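You operate a simulated robot arm through the tools that you are given. There is no shell and no other tool.

You are at the controls of a simulated two-armed robot. One attempt, no reset.

JOB
Polish the steel step plate and buff it bright.
Fine: grey cloth loaded from the tin marked steel, then the blue cloth; put both back. What is to be rubbed or washed off counts as gone when no trace of it is left.

Only the result counts: the job must be done as asked and must still hold three seconds after the hand-in. Knocking over, shifting, dropping, spilling or breaking anything else fails it. Flat cloth is picked up by pressing the open fingertips on it (5 to 10 N) and closing them slowly along it; thin cloth reads only 2 to 8 mm in the jaws.

ROBOT AND FRAMES
Two 6-joint arms with two-finger parallel grippers on one trunk that stands fixed in place. Base frame: the origin is at the foot of the trunk, x ahead of it, y to its left, z up; the work surface is at about z = 840. Readings come in mm, rad, newtons and seconds.
The left shoulder is at [280, 185, 1155], the right one opposite. With the tool pointing down near the work surface each hand reaches from about 540 to 920 mm from the base axis, measured 20 degrees to its own side. Payload 1.57 kg a hand.
The tool frame of a hand sits at the grasp point between the pads (the TCP): z along the fingers, y along the line on which they close. The tips reach 30 mm beyond it. The gripper opens to 80 mm. The fingers are 17 mm wide and 12 mm thick; the gripper's body (40 by 82 mm) begins 80 mm behind the TCP.
Orientation is that of the tool frame in the base frame, as [roll, pitch, yaw] about the fixed x, y, z axes, in that order (R = Rz(yaw) Ry(pitch) Rx(roll)). With the fingers straight down and closing along the base's y, the tool's x points along the base's -x, its y along +y and its z along -z.

CONTROLS
- The arms move only by the tool step_arm. It takes "left_deltas", "right_deltas" or both (then of equal length, played together; a hand with none holds still); each is a list of rows, each a list of 7 numbers: the opening, from 0 (shut) to 1 (fully open), then the shift along the tool's x, y, z in units of 300 mm (1.0 is 300 mm), then the turn, a rotation vector about the tool's x, y, z in units of 60 degrees (1.0 is 60 degrees). In form: [[jaw, x, y, z, ax, ay, az], ...]. A call has 1 to 20 rows; each row is the pose to reach, as a shift and turn from the pose commanded when the call began, along the tool's axes at that moment. A call with a number of a shift or a turn outside -1 to 1 is refused whole. A row lasts 0.2 s, in which the tool goes at most 50 mm and 0.15 rad; a call with a longer step from one row to the next is refused whole, and so is a gripper value outside its range. A pose out of reach is approached as far as the arm can. The call stops where the force on the tool passes 40 N (or 10 N more than at its start, if that is more) or the arm is blocked; 0.2 s more then pass. Each finger travels about 153 mm/s and halts on what it meets, pressing with about 43 N; the grip force reading is that of the motor and also rises with nothing between the fingers. The clock runs only during rows and for 0.2 s after the last one: add rows that repeat a pose to give the fingers time. It gives the time, the measured TCP pose, the force on the tool (base axes), the opening and the grip force at its end, in the units of the frame above (readings bear some noise), with the torque about the TCP (base axes, N m) and any sound that the robot's microphone picked up.
- Cameras (640 x 400 px; columns grow to the right, rows downward): "scene" is now at [230.7, -5.3, 1584.6]; the picture's right is [-0.06, -1.00, 0.00], its down [-0.83, 0.05, -0.56] and it looks along [0.56, -0.03, -0.83] (base axes); focal length 331 px, centre (320, 200). "left" rides on the left gripper at [72, 7, -122] in its tool frame; the picture's right is [-0.09, 1.00, 0.00], its down [-0.84, -0.08, -0.54] and it looks along [-0.54, -0.05, 0.84] (tool axes); focal length 238 px, centre (320, 200). "right" rides on the right gripper at [72, -7, -122] in its tool frame; the picture's right is [0.09, 1.00, 0.00], its down [-0.84, 0.08, -0.54] and it looks along [-0.54, 0.05, 0.84] (tool axes); focal length 238 px, centre (320, 200). There is no depth. A picture from a camera that has moved, and an enlarged one, comes with that camera's place and axes in the base frame and with its lens.
- camera(camera): a new picture of that camera. It takes no simulated time.
- slide_trunk(by): slides the trunk up (or, below 0, down) by that many mm; the arms and the scene camera ride with it, the base frame stays. It gives what a move gives, with no picture.
- turn_head(pan, tilt): turns the head with the scene camera to pan (to the left, within 1.501 rad either way) and tilt (down, from -0.506 to 1.204), counted from straight ahead of the robot. It gives what a move gives.
- enlarge(camera, box): a new picture of the part [left, top, right, bottom] of that camera's present view, enlarged. It takes no simulated time.
- sign_off(): hands the job in; it is judged then, once.

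Nothing tells you positions but the pictures and the camera data. Unless the task says otherwise, let go and move clear before handing in.

The tools are called after "Emit:" as name(argument=value, ...) on one line, values as JSON. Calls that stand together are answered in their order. step_arm: Moves the arms, as the interface text tells. Its arguments: {"type":"object","properties":{"left_deltas":{"type":"array"},"right_deltas":{"type":"array"}},"required":[]} The other tools are called the same way: slide_trunk (by) moves the trunk up or down; turn_head (pan, tilt) turns the head that bears the scene camera; camera (camera) takes a picture; enlarge (camera, box) takes an enlarged picture of a part of a camera's view; sign_off () hands the job in.

At the start:

```text
time_s: 0.0
left_ee_pos: [589.9, 156.9, 1181.4]
left_tool_rot: [3.14, 0.0, 3.141]
left_force: [0.8, 0.3, 0.7]
left_moment: [-0.01, -0.02, -0.05]
left_finger_gap: 79.8
left_grip_force: 0.0
right_ee_pos: [547.3, -319.1, 1210.7]
right_tool_rot: [3.141, 0.001, 3.14]
right_force: [0.3, 0.5, -0.5]
right_moment: [-0.02, 0.02, -0.01]
right_finger_gap: 79.9
right_grip_force: 0.0
trunk travel left (down, up): [-850.0, 140.0]
head pan, tilt (commanded): [-0.061, 0.976]
```

scene: 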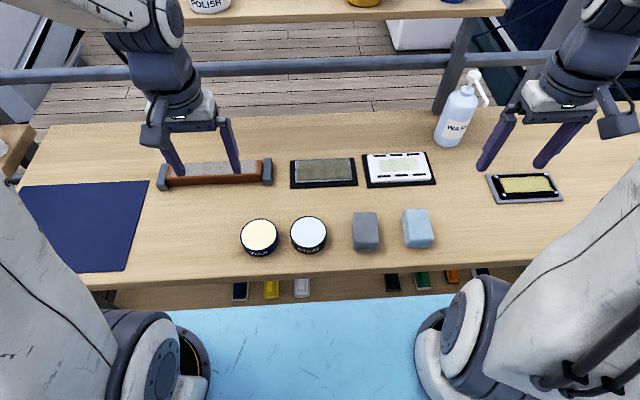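
right: 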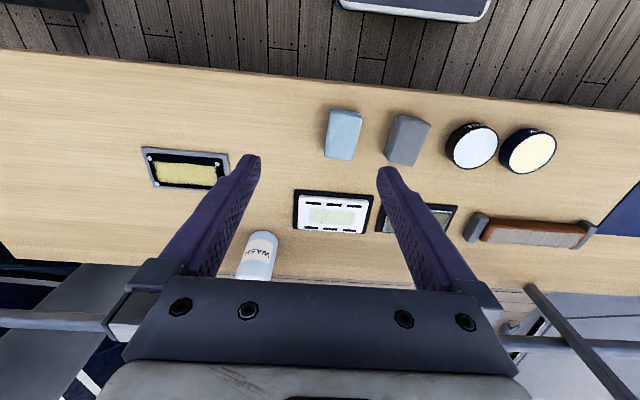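
left: 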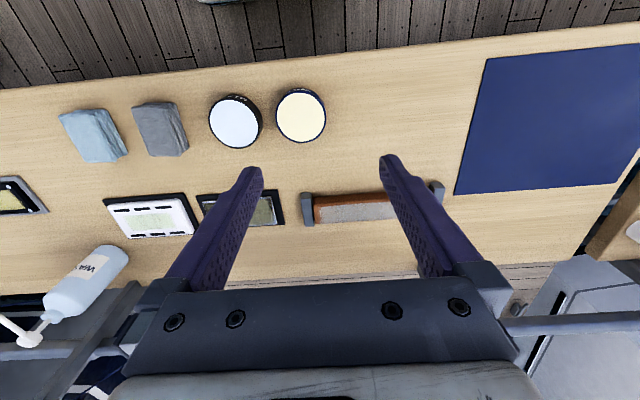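

I see a bench with three or four plates, two tins, a grey and a light-blue folded cloth, a wash bottle and a big blue cloth. I'll look closer at each before moving.

Emit:
enlarge(camera="scene", box=[220, 140, 460, 290])

Emit:
enlarge(camera="scene", box=[140, 130, 300, 230])

Emit:
enlarge(camera="scene", box=[430, 60, 590, 220])

Emit:
enlarge(camera="scene", box=[220, 200, 340, 275])

Emit:
enlarge(camera="left", box=[30, 70, 350, 270])

Emit:
enlarge(camera="right", box=[280, 90, 600, 290])

```text
2.67 times, centred on (340, 215) of scene
camera zoom: at [230.7, -5.3, 1584.6], right [-0.06, -1.0, 0.0], down [-0.83, 0.05, -0.56], along [0.56, -0.03, -0.83], focal length 884 px, centre (267, 160)
```

zoom: 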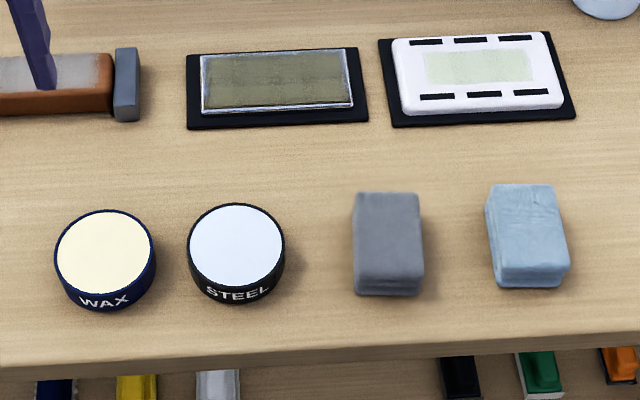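

```text
4.00 times, centred on (220, 180) of scene
camera zoom: at [230.7, -5.3, 1584.6], right [-0.06, -1.0, 0.0], down [-0.83, 0.05, -0.56], along [0.56, -0.03, -0.83], focal length 1326 px, centre (720, 280)
```

zoom: 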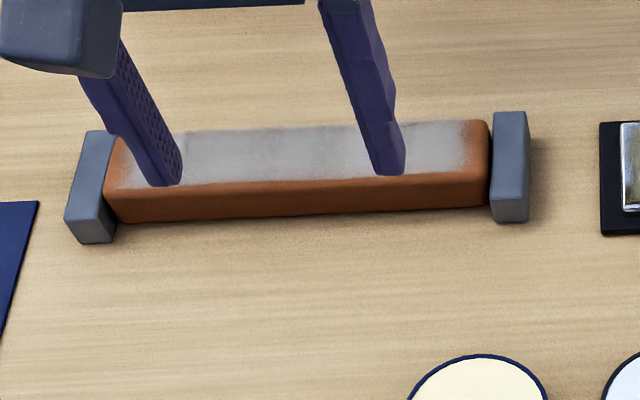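

```text
2.50 times, centred on (510, 140) of scene
camera zoom: at [230.7, -5.3, 1584.6], right [-0.06, -1.0, 0.0], down [-0.83, 0.05, -0.56], along [0.56, -0.03, -0.83], focal length 828 px, centre (-155, 350)
```

zoom: 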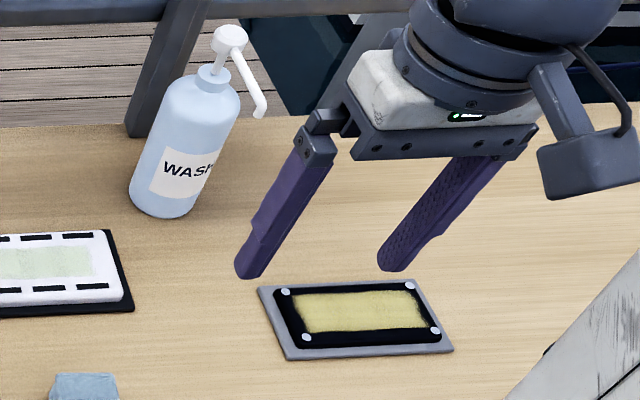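

```text
5.33 times, centred on (280, 238) of scene
camera zoom: at [230.7, -5.3, 1584.6], right [-0.06, -1.0, 0.0], down [-0.83, 0.05, -0.56], along [0.56, -0.03, -0.83], focal length 1768 px, centre (533, 0)
```

zoom: 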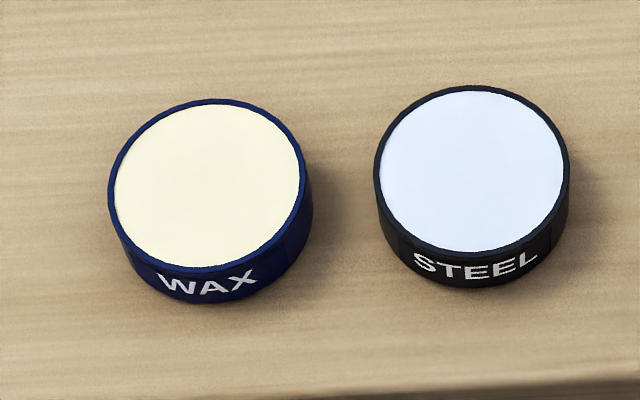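

```text
2.00 times, centred on (190, 170) of left
camera zoom: at [516.1, 163.6, 1303.4], right [0.09, 1.0, 0.0], down [0.84, -0.08, 0.54], along [0.54, -0.05, -0.84], focal length 477 px, centre (580, 260)
```

zoom: 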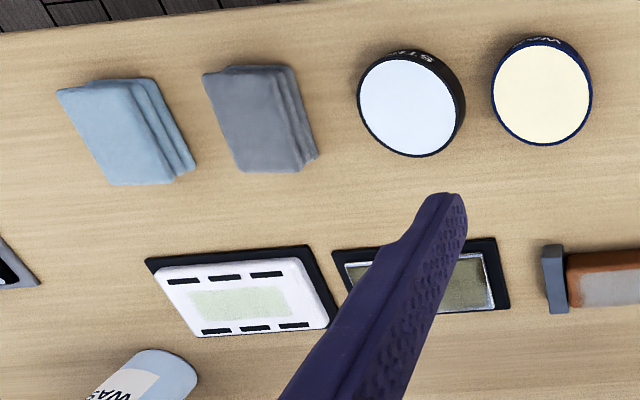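

```text
2.00 times, centred on (440, 190) of right
camera zoom: at [476.2, -326.2, 1332.5], right [-0.09, 1.0, 0.0], down [0.84, 0.08, 0.54], along [0.54, 0.05, -0.84], focal length 477 px, centre (80, 220)
```

zoom: 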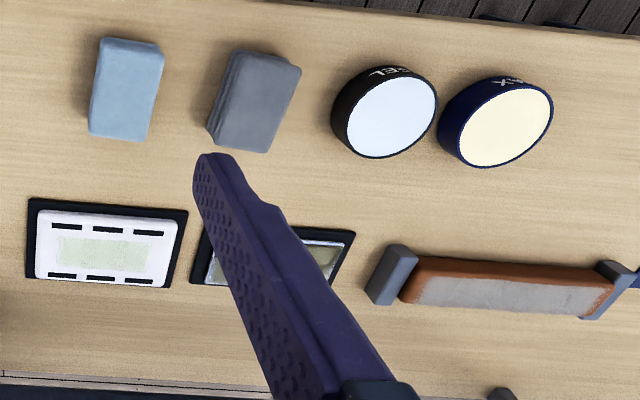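

Grey and light-blue folded pads sit near (619,-141) and (619,-270), about 62 mm wide in y and 94 mm long. The STEEL tin is near (618,0), and the tarnished steel plate on its black base near (828,-52). I'll bring the right hand above the grey pad for a closer look.

Emit:
step_arm(right_deltas=[[1, -0.034, 0.085, 0.085, 0, 0, 0], [1, -0.068, 0.17, 0.18, 0, 0, 0], [1, -0.102, 0.255, 0.275, 0, 0, 0], [1, -0.136, 0.34, 0.37, 0, 0, 0], [1, -0.17, 0.425, 0.465, 0, 0, 0], [1, -0.204, 0.51, 0.56, 0, 0, 0], [1, -0.239, 0.593, 0.65, 0, 0, 0], [1, -0.239, 0.593, 0.65, 0, 0, 0]])

Emit:
camera(camera="right")

Emit:
camera(camera="scene")

```text
time_s: 1.8
left_ee_pos: [589.0, 157.5, 1181.9]
left_tool_rot: [3.141, 0.0, -3.141]
left_force: [0.0, -0.3, -0.3]
left_moment: [-0.04, 0.02, 0.0]
left_finger_gap: 80.2
left_grip_force: 0.1
right_ee_pos: [618.6, -142.0, 1015.8]
right_tool_rot: [-3.139, -0.001, -3.141]
right_force: [-0.4, 0.4, -0.5]
right_moment: [-0.02, 0.01, -0.01]
right_finger_gap: 79.9
right_grip_force: 0.1
trunk travel left (down, up): [-850.0, 140.0]
head pan, tilt (commanded): [-0.061, 0.976]
```

```text
taken
camera right: at [548.0, -147.6, 1138.1], right [-0.09, 1.0, 0.0], down [0.84, 0.08, 0.54], along [0.54, 0.05, -0.84], focal length 238 px, centre (320, 200)
```

right: 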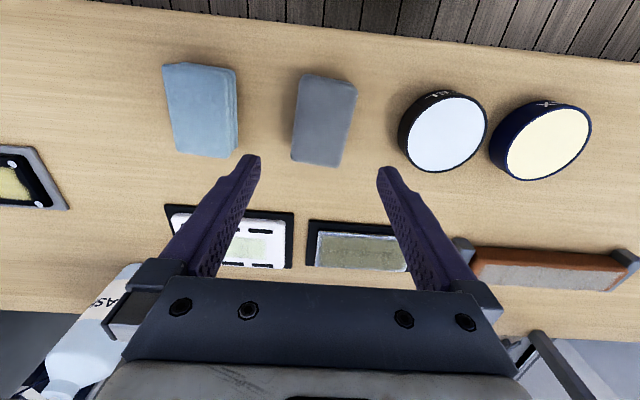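

```text
taken
camera scene: at [231.0, -5.1, 1584.5], right [-0.06, -1.0, 0.0], down [-0.83, 0.05, -0.56], along [0.56, -0.03, -0.83], focal length 331 px, centre (320, 200)
```

scene: 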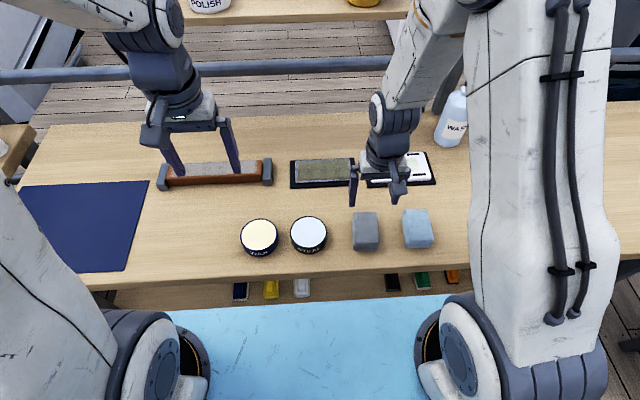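

The grey pad is centred between the jaws in y. I'll enlarge to find its edges and height.

Emit:
enlarge(camera="right", box=[240, 50, 400, 190])

Emit:
enlarge(camera="scene", box=[290, 195, 450, 275])

Emit:
enlarge(camera="right", box=[300, 200, 460, 300])

Emit:
enlarge(camera="right", box=[0, 130, 100, 220])

```text
2.86 times, centred on (320, 120) of right
camera zoom: at [548.0, -147.6, 1138.1], right [-0.09, 1.0, 0.0], down [0.84, 0.08, 0.54], along [0.54, 0.05, -0.84], focal length 681 px, centre (320, 429)
```

zoom: 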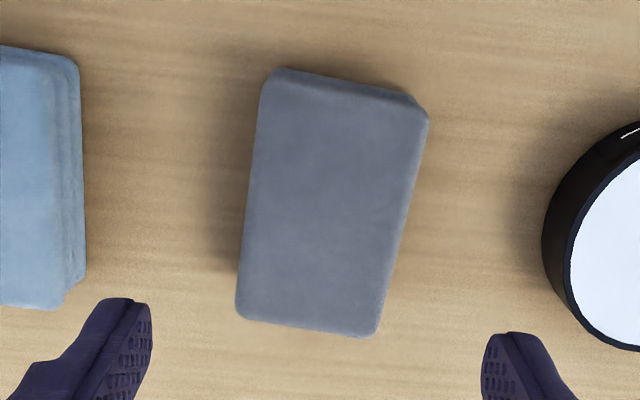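

```text
4.00 times, centred on (370, 235) of scene
camera zoom: at [231.0, -5.1, 1584.5], right [-0.06, -1.0, 0.0], down [-0.83, 0.05, -0.56], along [0.56, -0.03, -0.83], focal length 1326 px, centre (120, 60)
```

zoom: 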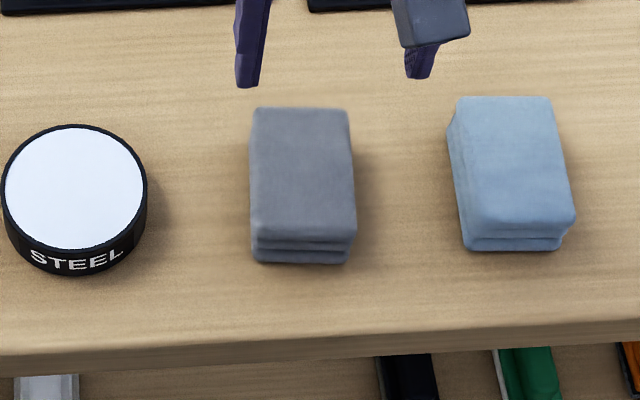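

```text
4.00 times, centred on (380, 250) of right
camera zoom: at [548.0, -147.6, 1138.1], right [-0.09, 1.0, 0.0], down [0.84, 0.08, 0.54], along [0.54, 0.05, -0.84], focal length 953 px, centre (80, 0)
```

zoom: 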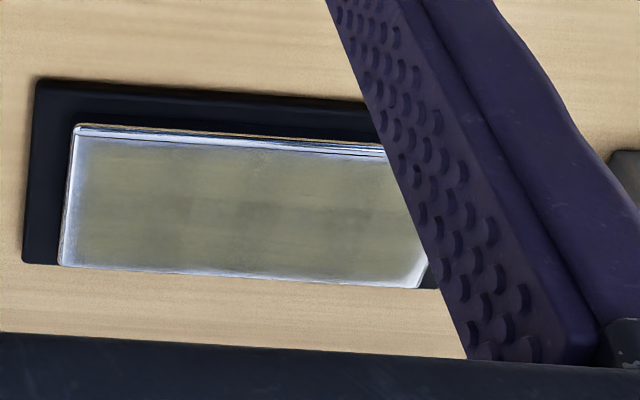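

```text
4.44 times, centred on (50, 175) of right
camera zoom: at [548.0, -147.6, 1138.1], right [-0.09, 1.0, 0.0], down [0.84, 0.08, 0.54], along [0.54, 0.05, -0.84], focal length 1059 px, centre (1520, 311)
```

zoom: 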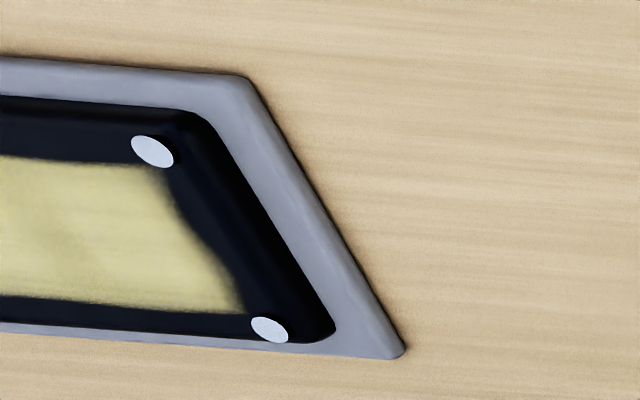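

The steel plate is clear: a shiny rimmed plate with an olive film. The grey pad is centred near (624,-140), turned about -0.1 rad. I'll align the yaw and go down part way to check.

Emit:
step_arm(right_deltas=[[1, -0.006, 0.002, 0.1, 0, 0, 0.03], [1, -0.012, 0.004, 0.2, 0, 0, 0.06], [1, -0.018, 0.006, 0.286, 0, 0, 0.0955], [1, -0.018, 0.006, 0.286, 0, 0, 0.0955]])

Emit:
camera(camera="right")

Emit:
enlarge(camera="scene", box=[290, 175, 450, 275])

```text
time_s: 2.8
left_ee_pos: [588.7, 156.2, 1181.6]
left_tool_rot: [-3.141, 0.0, 3.141]
left_force: [-0.3, 0.3, 0.7]
left_moment: [0.0, 0.03, -0.03]
left_finger_gap: 80.0
left_grip_force: 0.1
right_ee_pos: [624.7, -141.5, 930.9]
right_tool_rot: [-3.14, 0.0, 3.039]
right_force: [-0.4, 0.0, 0.2]
right_moment: [-0.01, 0.0, 0.01]
right_finger_gap: 79.9
right_grip_force: 0.0
trunk travel left (down, up): [-850.0, 140.0]
head pan, tilt (commanded): [-0.061, 0.976]
```

```text
taken
camera right: at [553.6, -139.5, 1052.1], right [0.01, 1.0, 0.0], down [0.84, -0.01, 0.54], along [0.54, 0.0, -0.84], focal length 238 px, centre (320, 200)
```

right: 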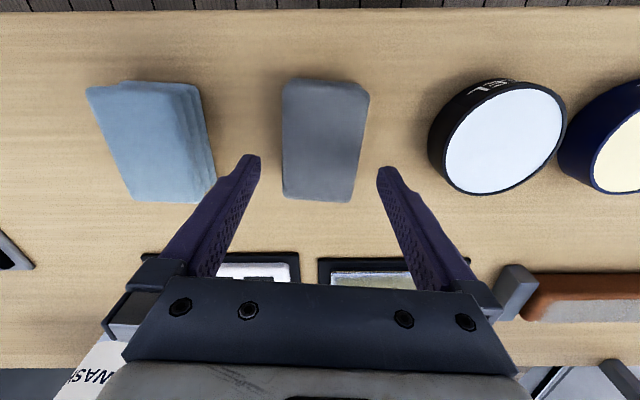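

```text
4.00 times, centred on (370, 225) of scene
camera zoom: at [230.8, -5.3, 1584.6], right [-0.06, -1.0, 0.0], down [-0.83, 0.05, -0.56], along [0.56, -0.03, -0.83], focal length 1326 px, centre (120, 100)
```

zoom: 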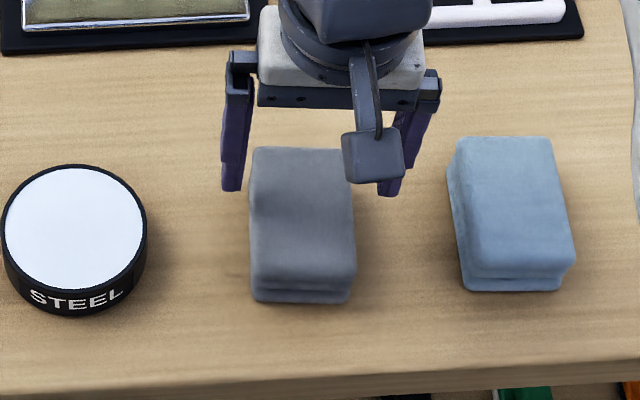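

The alignment looks good, with the pad centred between the fingers. I'll descend so the tips sit about 10 mm above the bench and then close.

Emit:
step_arm(right_deltas=[[1, 0, 0.002, 0.06, 0, 0, 0], [1, 0, 0.004, 0.12, 0, 0, 0], [1, 0, 0.004, 0.168, 0, 0, 0], [1, 0, 0.004, 0.168, 0, 0, 0]])

Emit:
camera(camera="right")

Emit:
enlarge(camera="scene", box=[290, 175, 450, 275])

```text
time_s: 3.8
left_ee_pos: [588.4, 157.1, 1182.4]
left_tool_rot: [3.141, 0.0, -3.141]
left_force: [0.4, -0.6, -0.1]
left_moment: [0.03, 0.01, 0.0]
left_finger_gap: 80.2
left_grip_force: 0.1
right_ee_pos: [623.8, -139.5, 880.8]
right_tool_rot: [-3.141, 0.0, 3.041]
right_force: [0.9, -0.9, 1.0]
right_moment: [-0.01, -0.02, 0.01]
right_finger_gap: 79.9
right_grip_force: 0.0
trunk travel left (down, up): [-850.0, 140.0]
head pan, tilt (commanded): [-0.061, 0.976]
```

```text
taken
camera right: at [553.3, -137.6, 1001.4], right [0.01, 1.0, 0.0], down [0.84, -0.01, 0.54], along [0.54, 0.0, -0.84], focal length 238 px, centre (320, 200)
```

right: 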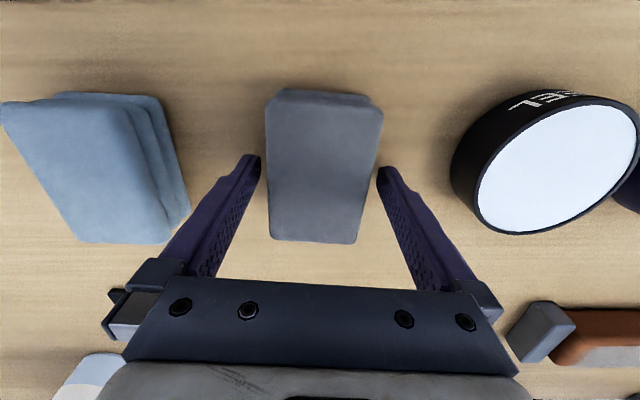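

```text
4.00 times, centred on (370, 225) of scene
camera zoom: at [230.8, -5.3, 1584.6], right [-0.06, -1.0, 0.0], down [-0.83, 0.05, -0.56], along [0.56, -0.03, -0.83], focal length 1326 px, centre (120, 100)
```

zoom: 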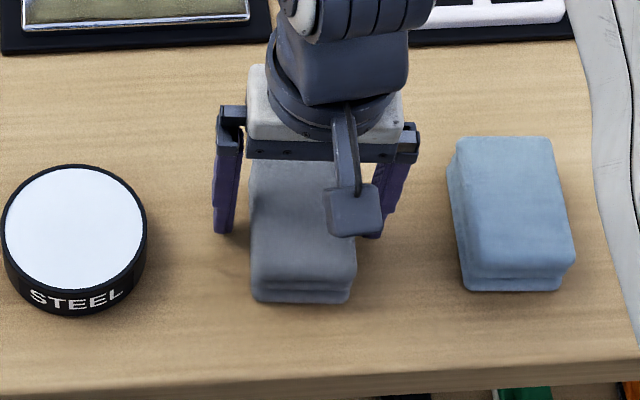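

The fingers straddle the pad with the gripper about 3 mm too far right. I'll shift slightly and close slowly.

Emit:
step_arm(right_deltas=[[1, 0, 0.01, 0, 0, 0, 0], [0.92, 0, 0.01, 0, 0, 0, 0], [0.86, 0, 0.01, 0, 0, 0, 0], [0.8, 0, 0.01, 0, 0, 0, 0], [0.75, 0, 0.01, 0, 0, 0, 0], [0.7, 0, 0.01, 0, 0, 0, 0], [0.7, 0, 0.01, 0, 0, 0, 0]])

Emit:
camera(camera="right")

```text
time_s: 5.4
left_ee_pos: [588.9, 156.6, 1181.7]
left_tool_rot: [-3.14, 0.0, 3.141]
left_force: [0.3, 0.2, -0.1]
left_moment: [0.01, 0.0, 0.0]
left_finger_gap: 80.0
left_grip_force: 0.1
right_ee_pos: [625.3, -137.1, 879.0]
right_tool_rot: [3.141, 0.001, 3.041]
right_force: [0.1, -0.2, 0.3]
right_moment: [0.02, 0.03, -0.03]
right_finger_gap: 58.8
right_grip_force: 43.0
trunk travel left (down, up): [-850.0, 140.0]
head pan, tilt (commanded): [-0.061, 0.976]
```

```text
taken
camera right: at [553.8, -134.9, 1001.4], right [0.01, 1.0, 0.0], down [0.84, -0.01, 0.54], along [0.54, 0.0, -0.84], focal length 238 px, centre (320, 200)
```

right: 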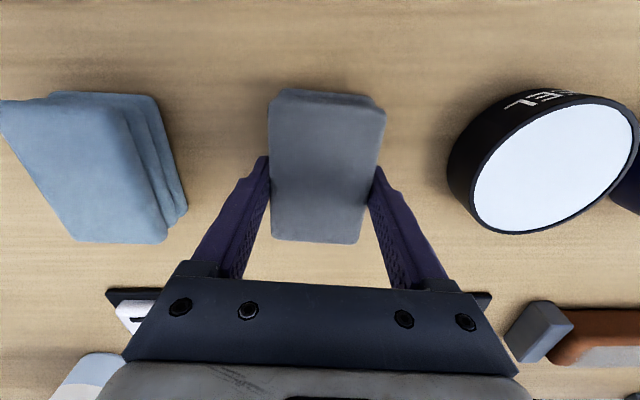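

The pad is gripped at 58.8 mm. I'll lift it and check the hold.

Emit:
step_arm(right_deltas=[[0.65, 0, 0, -0.03, 0, 0, 0], [0.65, 0, 0, -0.1, 0, 0, 0], [0.65, 0, 0, -0.18, 0, 0, 0], [0.65, 0, 0, -0.267, 0, 0, 0], [0.65, 0, 0, -0.267, 0, 0, 0]])

Emit:
camera(camera="right")

Emit:
camera(camera="scene")

Emit:
camera(camera="left")

```text
time_s: 6.6
left_ee_pos: [587.9, 159.0, 1182.2]
left_tool_rot: [-3.14, 0.0, -3.141]
left_force: [-0.2, -0.3, 0.3]
left_moment: [-0.03, -0.01, -0.01]
left_finger_gap: 80.0
left_grip_force: 0.1
right_ee_pos: [624.3, -137.9, 958.8]
right_tool_rot: [-3.141, 0.001, 3.041]
right_force: [-0.2, 0.0, 0.3]
right_moment: [0.02, -0.03, -0.02]
right_finger_gap: 59.1
right_grip_force: 43.1
trunk travel left (down, up): [-850.0, 140.0]
head pan, tilt (commanded): [-0.061, 0.976]
```

```text
taken
camera right: at [553.4, -135.2, 1080.9], right [0.01, 1.0, 0.0], down [0.84, -0.01, 0.54], along [0.54, 0.0, -0.84], focal length 238 px, centre (320, 200)
```

right: 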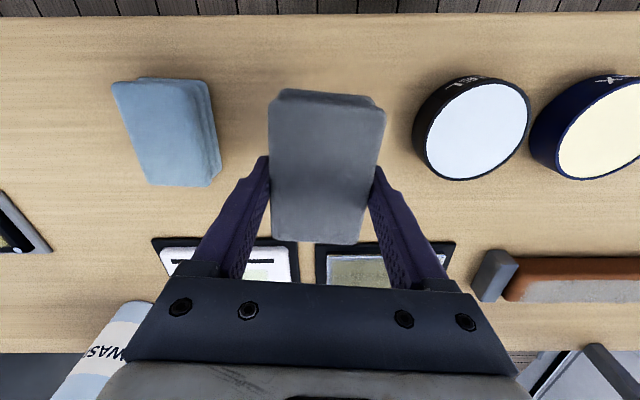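

```text
taken
camera scene: at [230.5, -5.2, 1584.6], right [-0.06, -1.0, 0.0], down [-0.83, 0.05, -0.56], along [0.56, -0.03, -0.83], focal length 331 px, centre (320, 200)
```

scene: 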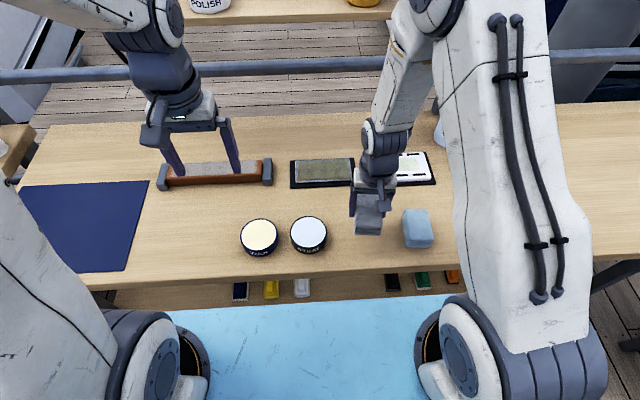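

```text
taken
camera left: at [515.9, 163.6, 1303.4], right [0.09, 1.0, 0.0], down [0.84, -0.08, 0.54], along [0.54, -0.05, -0.84], focal length 238 px, centre (320, 200)
```

left: 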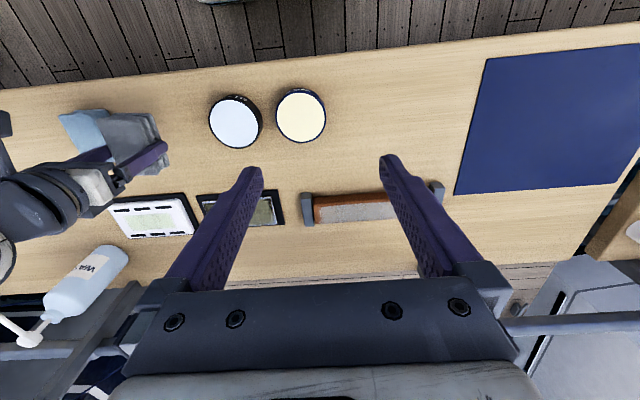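

The pad is held firmly. I'll move over the STEEL tin, straighten the yaw, and hover just above it.

Emit:
step_arm(right_deltas=[[0.65, 0.012, 0.09, 0, 0, 0, -0.02], [0.65, 0.025, 0.18, 0, 0, 0, -0.04], [0.65, 0.037, 0.27, 0, 0, 0, -0.06], [0.65, 0.05, 0.36, 0, 0, 0, -0.08], [0.65, 0.0617, 0.449, 0.03, 0, 0, -0.0955], [0.65, 0.0617, 0.449, 0.08, 0, 0, -0.0955], [0.65, 0.0617, 0.449, 0.08, 0, 0, -0.0955]])

Emit:
camera(camera="right")

Emit:
enlarge(camera="scene", box=[220, 165, 400, 275])

Emit:
enlarge(camera="left", box=[130, 60, 350, 200])

```text
time_s: 8.2
left_ee_pos: [588.4, 156.8, 1182.6]
left_tool_rot: [3.141, 0.0, -3.141]
left_force: [0.0, -0.7, 0.2]
left_moment: [0.0, 0.01, -0.04]
left_finger_gap: 80.0
left_grip_force: 0.1
right_ee_pos: [618.8, -0.5, 936.3]
right_tool_rot: [-3.141, 0.0, 3.141]
right_force: [-0.2, -0.1, -0.6]
right_moment: [0.03, 0.02, 0.01]
right_finger_gap: 59.0
right_grip_force: 43.4
trunk travel left (down, up): [-850.0, 140.0]
head pan, tilt (commanded): [-0.061, 0.976]
```

```text
taken
camera right: at [548.6, -7.0, 1057.4], right [-0.09, 1.0, 0.0], down [0.84, 0.08, 0.54], along [0.54, 0.05, -0.84], focal length 238 px, centre (320, 200)
```

right: 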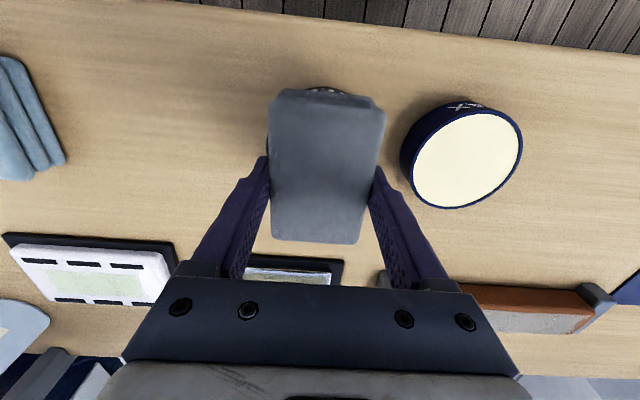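

```text
3.56 times, centred on (310, 220) of scene
camera zoom: at [230.8, -5.2, 1584.6], right [-0.06, -1.0, 0.0], down [-0.83, 0.05, -0.56], along [0.56, -0.03, -0.83], focal length 1178 px, centre (356, 129)
```

zoom: 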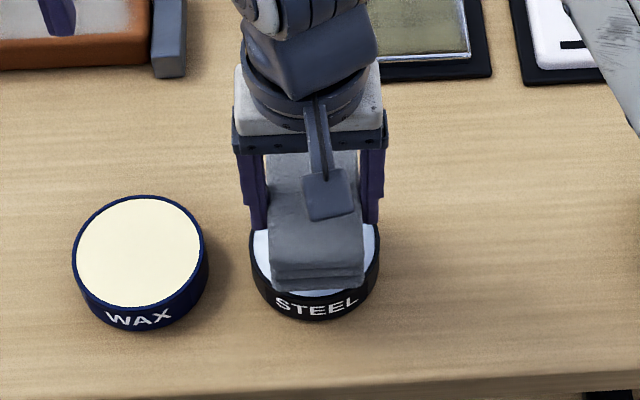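

```text
2.86 times, centred on (240, 130) of left
camera zoom: at [516.2, 163.6, 1303.3], right [0.09, 1.0, 0.0], down [0.84, -0.08, 0.54], along [0.54, -0.05, -0.84], focal length 681 px, centre (549, 400)
```

zoom: 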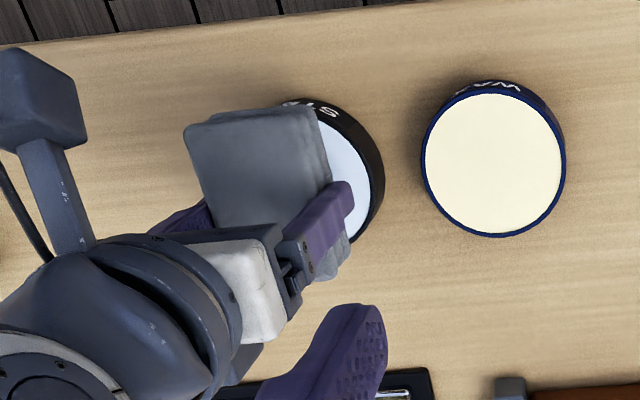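

The pad is centred over the STEEL tin. I'll descend gently and feel for contact.

Emit:
step_arm(right_deltas=[[0.65, 0, 0, 0.04, 0, 0, 0], [0.65, 0, 0, 0.07, 0, 0, 0], [0.65, 0, 0, 0.08, 0, 0, 0], [0.65, 0, 0, 0.085, 0, 0, 0]])

```text
time_s: 9.2
left_ee_pos: [587.7, 156.3, 1182.3]
left_tool_rot: [3.141, 0.0, 3.141]
left_force: [-0.5, 0.4, -0.1]
left_moment: [-0.01, -0.01, -0.01]
left_finger_gap: 79.9
left_grip_force: 0.0
right_ee_pos: [619.3, -1.8, 914.6]
right_tool_rot: [-3.141, 0.003, -3.14]
right_force: [-6.5, -3.3, 23.6]
right_moment: [0.08, 0.41, 0.06]
right_finger_gap: 59.1
right_grip_force: 42.6
trunk travel left (down, up): [-850.0, 140.0]
head pan, tilt (commanded): [-0.061, 0.976]
stopped in row 4 (right hand): the force on the tool passed its limit at 43 N (the readings are from after the stop); the commanded pose is now the measured one
```

Firm contact at about z=914.6, so the cloth has been pressed on the paste. I'll raise it and look at the tin and cloth.

Emit:
step_arm(right_deltas=[[0.65, 0, 0, -0.01, 0, 0, 0], [0.65, 0, 0, -0.1, 0, 0, 0], [0.65, 0, 0, -0.2, 0, 0, 0], [0.65, 0, 0, -0.2, 0, 0, 0]])

Emit:
enlarge(camera="scene", box=[220, 165, 400, 275])

Emit:
enlarge(camera="left", box=[130, 60, 350, 200])

Emit:
camera(camera="right")

```text
time_s: 10.2
left_ee_pos: [587.6, 155.7, 1182.0]
left_tool_rot: [3.141, -0.002, -3.142]
left_force: [-0.8, 0.4, 0.3]
left_moment: [-0.03, 0.01, 0.04]
left_finger_gap: 79.9
left_grip_force: 0.1
right_ee_pos: [620.2, -0.9, 973.2]
right_tool_rot: [3.141, -0.001, 3.141]
right_force: [-0.2, 0.7, -1.1]
right_moment: [0.0, -0.03, 0.04]
right_finger_gap: 59.2
right_grip_force: 43.1
trunk travel left (down, up): [-850.0, 140.0]
head pan, tilt (commanded): [-0.061, 0.976]
```

```text
3.56 times, centred on (310, 220) of scene
camera zoom: at [230.5, -5.3, 1584.6], right [-0.06, -1.0, 0.0], down [-0.83, 0.05, -0.56], along [0.56, -0.03, -0.83], focal length 1178 px, centre (356, 129)
```

zoom: 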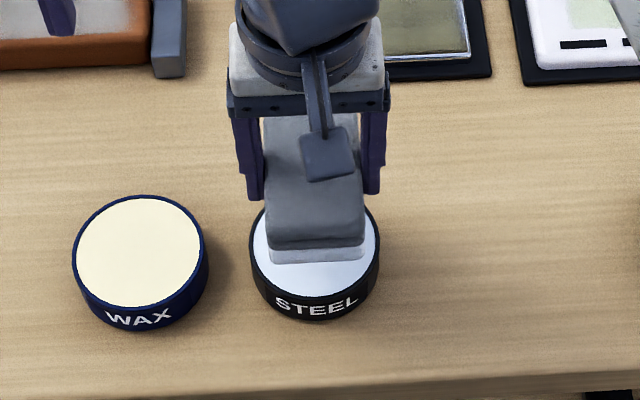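

```text
2.86 times, centred on (240, 130) of left
camera zoom: at [515.9, 163.6, 1303.4], right [0.09, 1.0, 0.0], down [0.84, -0.08, 0.54], along [0.54, -0.05, -0.84], focal length 681 px, centre (549, 400)
```

zoom: 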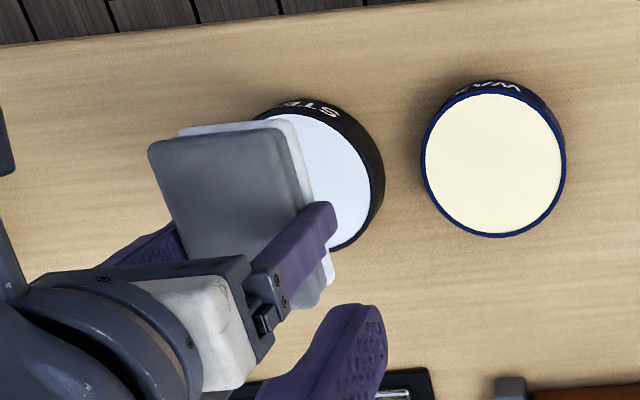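

```text
taken
camera right: at [548.8, -7.3, 1094.3], right [-0.09, 1.0, 0.0], down [0.84, 0.08, 0.54], along [0.54, 0.05, -0.84], focal length 238 px, centre (320, 200)
```

right: 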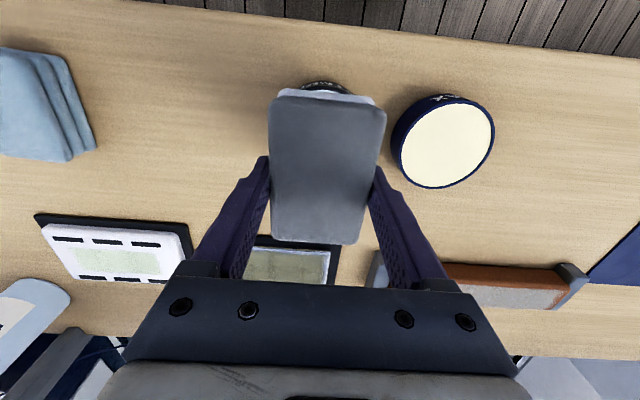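

The lower layer of the grey pad is now whitened with polish, and the tin hasn't moved. I'll carry it to hover above the right part of the steel plate, near (829,-100).

Emit:
step_arm(right_deltas=[[0.65, -0.1, -0.046, 0, 0, 0, 0], [0.65, -0.2, -0.092, 0, 0, 0, 0], [0.65, -0.3, -0.138, 0, 0, 0, 0], [0.65, -0.4, -0.184, 0, 0, 0, 0], [0.65, -0.5, -0.23, 0.0, 0, 0, 0], [0.65, -0.6, -0.276, 0.04, 0, 0, 0], [0.65, -0.699, -0.3207, 0.1, 0, 0, 0], [0.65, -0.699, -0.3207, 0.1, 0, 0, 0]])

Emit:
camera(camera="right")

Emit:
camera(camera="scene")

Emit:
camera(camera="left")

```text
time_s: 12.0
left_ee_pos: [588.4, 157.3, 1182.6]
left_tool_rot: [3.141, 0.0, -3.141]
left_force: [-0.5, 0.8, 0.1]
left_moment: [0.02, 0.03, 0.03]
left_finger_gap: 80.0
left_grip_force: 0.0
right_ee_pos: [828.6, -98.5, 942.1]
right_tool_rot: [-3.141, -0.001, 3.142]
right_force: [0.3, -0.1, -1.2]
right_moment: [-0.02, -0.01, 0.02]
right_finger_gap: 59.1
right_grip_force: 42.7
trunk travel left (down, up): [-850.0, 140.0]
head pan, tilt (commanded): [-0.061, 0.976]
```

```text
taken
camera right: at [759.3, -103.9, 1064.4], right [-0.09, 1.0, 0.0], down [0.84, 0.08, 0.54], along [0.54, 0.05, -0.84], focal length 238 px, centre (320, 200)
```

right: 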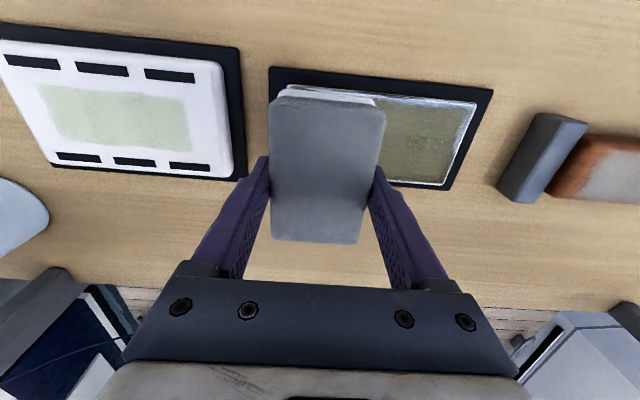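

```text
taken
camera scene: at [231.0, -5.4, 1584.5], right [-0.06, -1.0, 0.0], down [-0.83, 0.05, -0.56], along [0.56, -0.03, -0.83], focal length 331 px, centre (320, 200)
```

scene: 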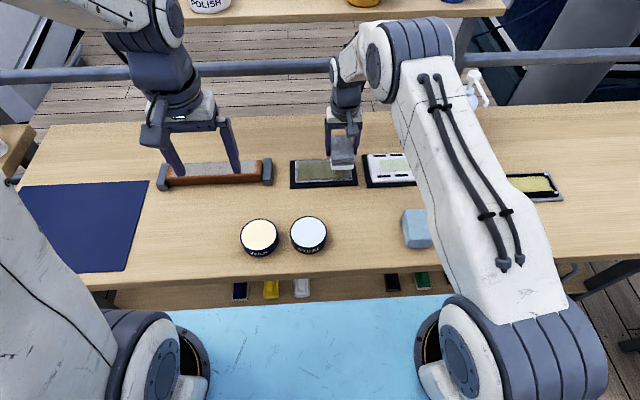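

```text
taken
camera left: at [516.4, 163.5, 1303.3], right [0.09, 1.0, 0.0], down [0.84, -0.08, 0.54], along [0.54, -0.05, -0.84], focal length 238 px, centre (320, 200)
```

left: 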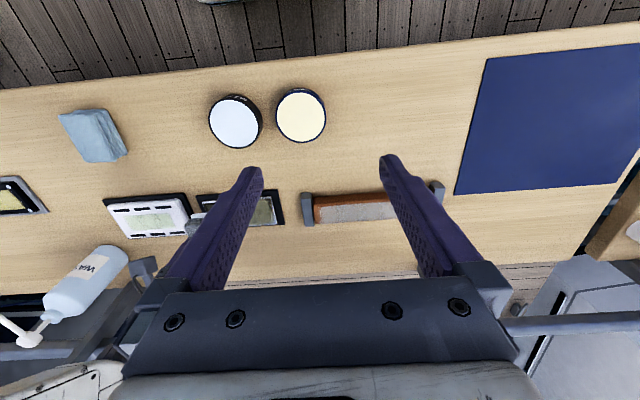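

The pad hovers above the right end of the plate. I'll enlarge to get the plate's edges relative to the pad.

Emit:
enlarge(camera="right", box=[220, 50, 540, 250])

Emit:
enlarge(camera="scene", box=[270, 130, 390, 205])

```text
2.00 times, centred on (380, 150) of right
camera zoom: at [759.3, -103.9, 1064.4], right [-0.09, 1.0, 0.0], down [0.84, 0.08, 0.54], along [0.54, 0.05, -0.84], focal length 477 px, centre (200, 300)
```

zoom: 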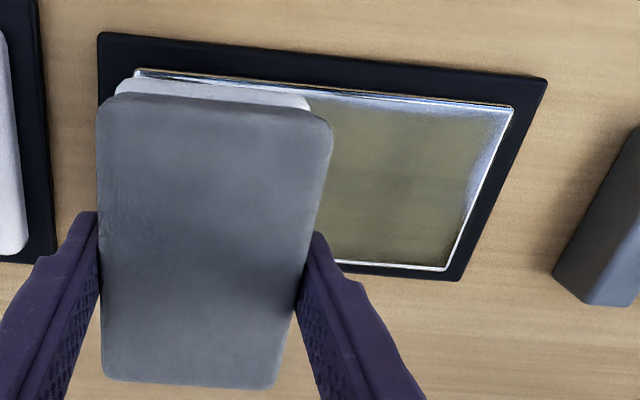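

```text
5.33 times, centred on (330, 168) of scene
camera zoom: at [231.0, -5.4, 1584.5], right [-0.06, -1.0, 0.0], down [-0.83, 0.05, -0.56], along [0.56, -0.03, -0.83], focal length 1768 px, centre (267, 373)
```

zoom: 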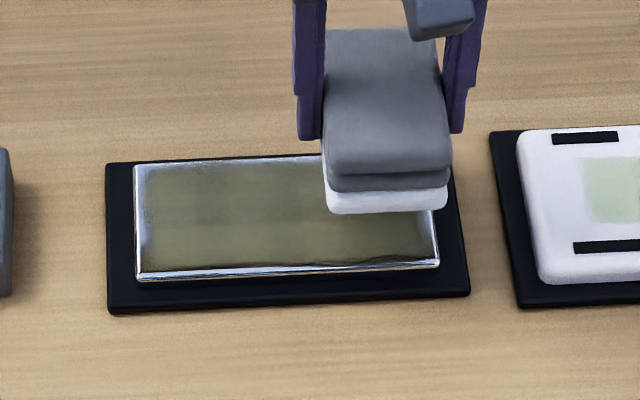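

Plate spans x 788–865, y -128..31. Lowering to just above the surface first.

Emit:
step_arm(right_deltas=[[0.65, 0, 0, 0.06, 0, 0, 0], [0.65, 0, 0, 0.12, 0, 0, 0], [0.65, 0, 0, 0.145, 0, 0, 0], [0.65, 0, 0, 0.145, 0, 0, 0]])

Emit:
enlarge(camera="scene", box=[270, 130, 390, 205])

```text
time_s: 13.0
left_ee_pos: [588.2, 157.4, 1182.9]
left_tool_rot: [3.141, -0.001, 3.141]
left_force: [0.4, 0.5, -0.7]
left_moment: [0.02, -0.01, 0.0]
left_finger_gap: 79.7
left_grip_force: 0.1
right_ee_pos: [831.3, -97.7, 898.9]
right_tool_rot: [-3.141, 0.0, -3.141]
right_force: [0.4, -0.5, -0.7]
right_moment: [-0.03, -0.02, 0.0]
right_finger_gap: 59.0
right_grip_force: 42.5
trunk travel left (down, up): [-850.0, 140.0]
head pan, tilt (commanded): [-0.061, 0.976]
```

```text
5.33 times, centred on (330, 168) of scene
camera zoom: at [230.7, -5.3, 1584.6], right [-0.06, -1.0, 0.0], down [-0.83, 0.05, -0.56], along [0.56, -0.03, -0.83], focal length 1768 px, centre (267, 373)
```

zoom: 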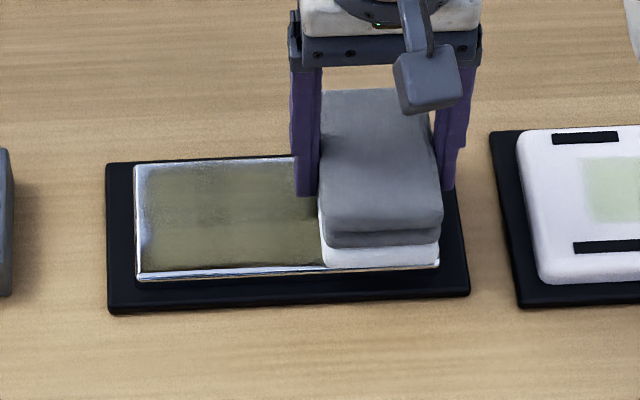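

The pad is close above the plate, with no contact force yet. Small downward steps next.

Emit:
step_arm(right_deltas=[[0.65, 0, 0, 0.007, 0, 0, 0], [0.65, 0, 0, 0.014, 0, 0, 0], [0.65, 0, 0, 0.014, 0, 0, 0]])

```text
time_s: 13.8
left_ee_pos: [587.3, 156.5, 1182.5]
left_tool_rot: [3.141, -0.001, -3.14]
left_force: [-0.7, 0.9, 0.0]
left_moment: [-0.03, 0.02, -0.02]
left_finger_gap: 80.1
left_grip_force: 0.1
right_ee_pos: [829.4, -97.6, 897.3]
right_tool_rot: [3.141, 0.004, 3.141]
right_force: [-5.1, -1.8, 23.1]
right_moment: [-0.17, 0.82, -0.01]
right_finger_gap: 59.3
right_grip_force: 42.9
trunk travel left (down, up): [-850.0, 140.0]
head pan, tilt (commanded): [-0.061, 0.976]
```

Contact at about 23 N. I'll ease off slightly and sweep left along the plate.

Emit:
step_arm(right_deltas=[[0.65, 0, 0, -0.003, 0, 0, 0], [0.65, 0, -0.015, -0.003, 0, 0, 0], [0.65, 0, 0.01, -0.003, 0, 0, 0], [0.65, 0, 0.04, -0.003, 0, 0, 0], [0.65, 0, 0.07, -0.003, 0, 0, 0], [0.65, 0, 0.1, -0.003, 0, 0, 0], [0.65, 0, 0.13, -0.003, 0, 0, 0], [0.65, 0, 0.16, -0.003, 0, 0, 0], [0.65, 0, 0.19, -0.003, 0, 0, 0], [0.65, 0, 0.22, -0.003, 0, 0, 0], [0.65, 0, 0.25, -0.003, 0, 0, 0], [0.65, 0, 0.28, -0.003, 0, 0, 0], [0.65, 0, 0.31, -0.003, 0, 0, 0], [0.65, 0, 0.345, -0.003, 0, 0, 0], [0.65, 0, 0.345, -0.003, 0, 0, 0]])

Emit:
enlarge(camera="scene", box=[270, 130, 390, 205])

Emit:
camera(camera="right")

```text
time_s: 17.0
left_ee_pos: [588.1, 156.5, 1183.3]
left_tool_rot: [3.141, 0.001, -3.14]
left_force: [0.3, 0.3, -0.3]
left_moment: [0.03, 0.01, 0.02]
left_finger_gap: 79.8
left_grip_force: 0.0
right_ee_pos: [829.9, 5.6, 897.8]
right_tool_rot: [3.139, 0.004, 3.142]
right_force: [-0.3, -9.6, 24.4]
right_moment: [-0.35, -0.04, 0.06]
right_finger_gap: 58.9
right_grip_force: 42.8
trunk travel left (down, up): [-850.0, 140.0]
head pan, tilt (commanded): [-0.061, 0.976]
```

```text
5.33 times, centred on (330, 168) of scene
camera zoom: at [229.4, -5.8, 1584.9], right [-0.06, -1.0, 0.0], down [-0.83, 0.05, -0.56], along [0.56, -0.03, -0.83], focal length 1768 px, centre (267, 373)
```

zoom: 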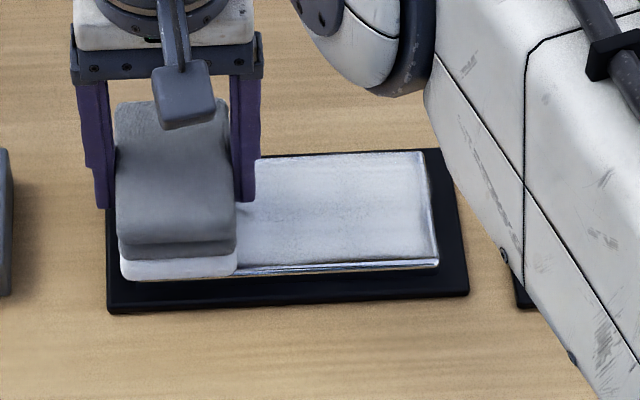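

```text
taken
camera right: at [758.5, 0.4, 1018.6], right [-0.09, 1.0, 0.0], down [0.83, 0.08, 0.55], along [0.54, 0.05, -0.84], focal length 238 px, centre (320, 200)
```

right: 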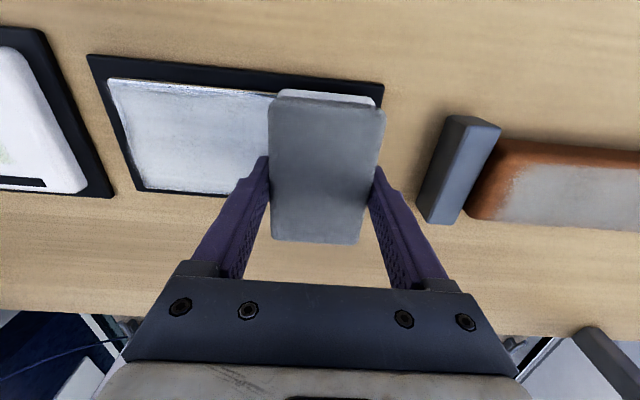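

One sweep turned the olive film into white polish haze. I'll sweep back, slightly offset in x, to cover any leftover and then lift off.

Emit:
step_arm(right_deltas=[[0.65, -0.012, 0, -0.001, 0, 0, 0], [0.65, -0.012, -0.03, -0.001, 0, 0, 0], [0.65, -0.012, -0.06, -0.001, 0, 0, 0], [0.65, -0.012, -0.09, -0.001, 0, 0, 0], [0.65, -0.012, -0.12, -0.001, 0, 0, 0], [0.65, -0.012, -0.15, -0.001, 0, 0, 0], [0.65, -0.012, -0.18, -0.001, 0, 0, 0], [0.65, -0.012, -0.21, -0.001, 0, 0, 0], [0.65, -0.012, -0.24, -0.001, 0, 0, 0], [0.65, -0.012, -0.27, -0.001, 0, 0, 0], [0.65, -0.012, -0.3, -0.001, 0, 0, 0], [0.65, -0.012, -0.33, -0.001, 0, 0, 0], [0.65, -0.012, -0.36, -0.001, 0, 0, 0], [0.65, 0.012, -0.36, -0.001, 0, 0, 0], [0.65, 0.012, -0.33, -0.001, 0, 0, 0], [0.65, 0.012, -0.33, -0.001, 0, 0, 0]])

Emit:
camera(camera="right")

Emit:
enlarge(camera="scene", box=[270, 130, 390, 205])

```text
time_s: 20.4
left_ee_pos: [589.2, 157.1, 1182.7]
left_tool_rot: [3.141, -0.002, 3.141]
left_force: [-0.1, 0.0, -0.4]
left_moment: [-0.01, -0.03, 0.01]
left_finger_gap: 80.0
left_grip_force: 0.1
right_ee_pos: [825.3, -94.1, 895.5]
right_tool_rot: [-3.14, 0.002, -3.141]
right_force: [-1.3, -10.5, 21.2]
right_moment: [-0.35, -0.38, -0.17]
right_finger_gap: 58.9
right_grip_force: 43.4
trunk travel left (down, up): [-850.0, 140.0]
head pan, tilt (commanded): [-0.061, 0.976]
```

```text
taken
camera right: at [754.7, -99.1, 1018.7], right [-0.09, 1.0, 0.0], down [0.84, 0.08, 0.54], along [0.54, 0.05, -0.84], focal length 238 px, centre (320, 200)
```

right: 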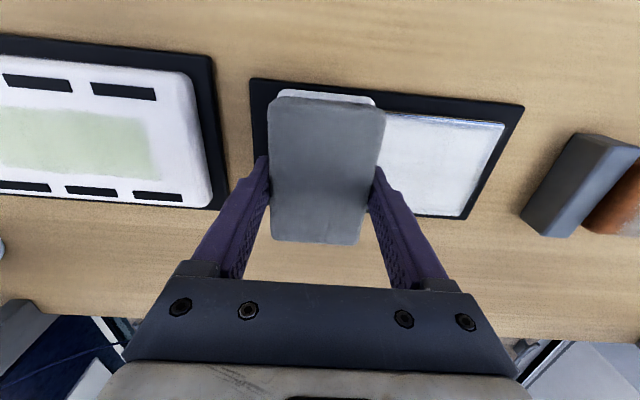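

```text
5.33 times, centred on (330, 168) of scene
camera zoom: at [229.5, -5.9, 1584.8], right [-0.06, -1.0, 0.0], down [-0.83, 0.05, -0.56], along [0.56, -0.03, -0.83], focal length 1768 px, centre (267, 373)
```

zoom: 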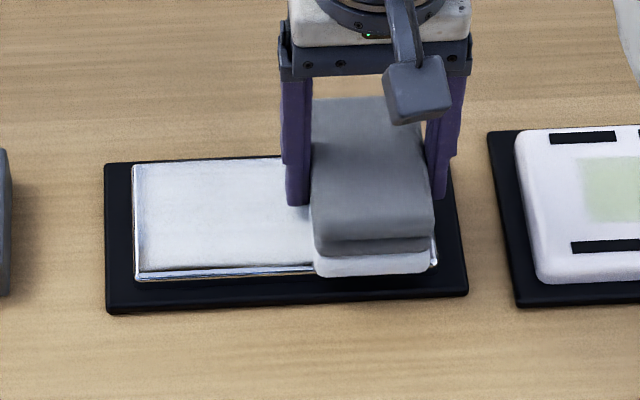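

I'll lift off and pull back to inspect the whole plate.

Emit:
step_arm(right_deltas=[[0.65, 0, 0, -0.04, 0, 0, 0], [0.65, 0, 0, -0.13, 0, 0, 0], [0.65, 0.12, 0, -0.2, 0, 0, 0], [0.65, 0.25, 0, -0.2, 0, 0, 0], [0.65, 0.38, 0, -0.2, 0, 0, 0], [0.65, 0.5, 0, -0.2, 0, 0, 0], [0.65, 0.5, 0, -0.2, 0, 0, 0]])

Emit:
camera(camera="right")

Emit:
enlarge(camera="scene", box=[270, 130, 390, 205])

Emit:
enlarge(camera="right", box=[240, 180, 560, 300])

```text
time_s: 22.0
left_ee_pos: [588.9, 156.9, 1183.7]
left_tool_rot: [3.142, 0.001, 3.141]
left_force: [-0.5, -0.7, -0.8]
left_moment: [0.03, 0.0, 0.02]
left_finger_gap: 80.1
left_grip_force: 0.0
right_ee_pos: [676.6, -93.0, 956.5]
right_tool_rot: [3.141, 0.001, -3.142]
right_force: [-0.1, 0.6, -0.2]
right_moment: [0.01, -0.04, 0.02]
right_finger_gap: 59.2
right_grip_force: 43.4
trunk travel left (down, up): [-850.0, 140.0]
head pan, tilt (commanded): [-0.061, 0.976]
```

```text
taken
camera right: at [605.8, -98.2, 1077.7], right [-0.09, 1.0, 0.0], down [0.84, 0.08, 0.54], along [0.54, 0.05, -0.84], focal length 238 px, centre (320, 200)
```

right: 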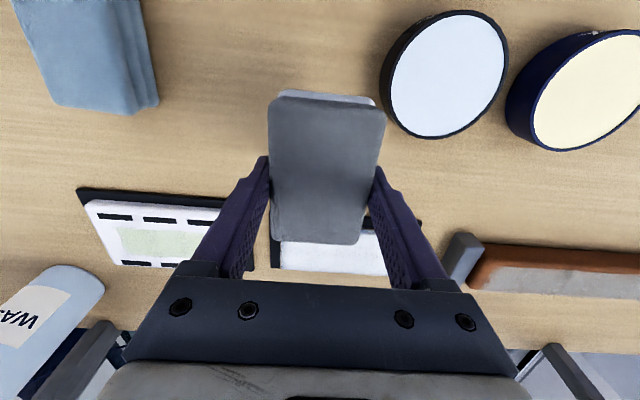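

```text
5.33 times, centred on (330, 168) of scene
camera zoom: at [230.5, -5.3, 1584.6], right [-0.06, -1.0, 0.0], down [-0.83, 0.05, -0.56], along [0.56, -0.03, -0.83], focal length 1768 px, centre (267, 373)
```

zoom: 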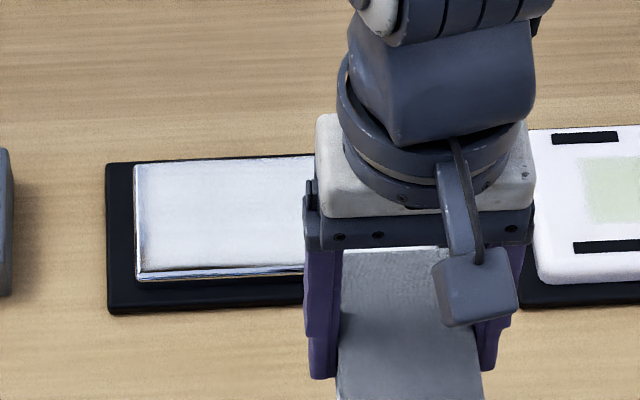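

```text
2.00 times, centred on (400, 240) of right
camera zoom: at [605.8, -98.2, 1077.7], right [-0.09, 1.0, 0.0], down [0.84, 0.08, 0.54], along [0.54, 0.05, -0.84], focal length 477 px, centre (160, 120)
```

zoom: 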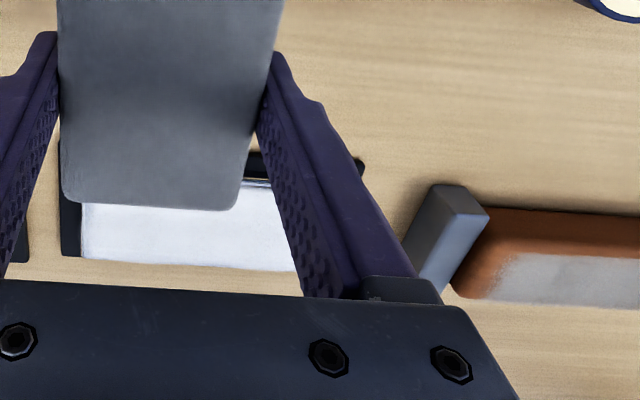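

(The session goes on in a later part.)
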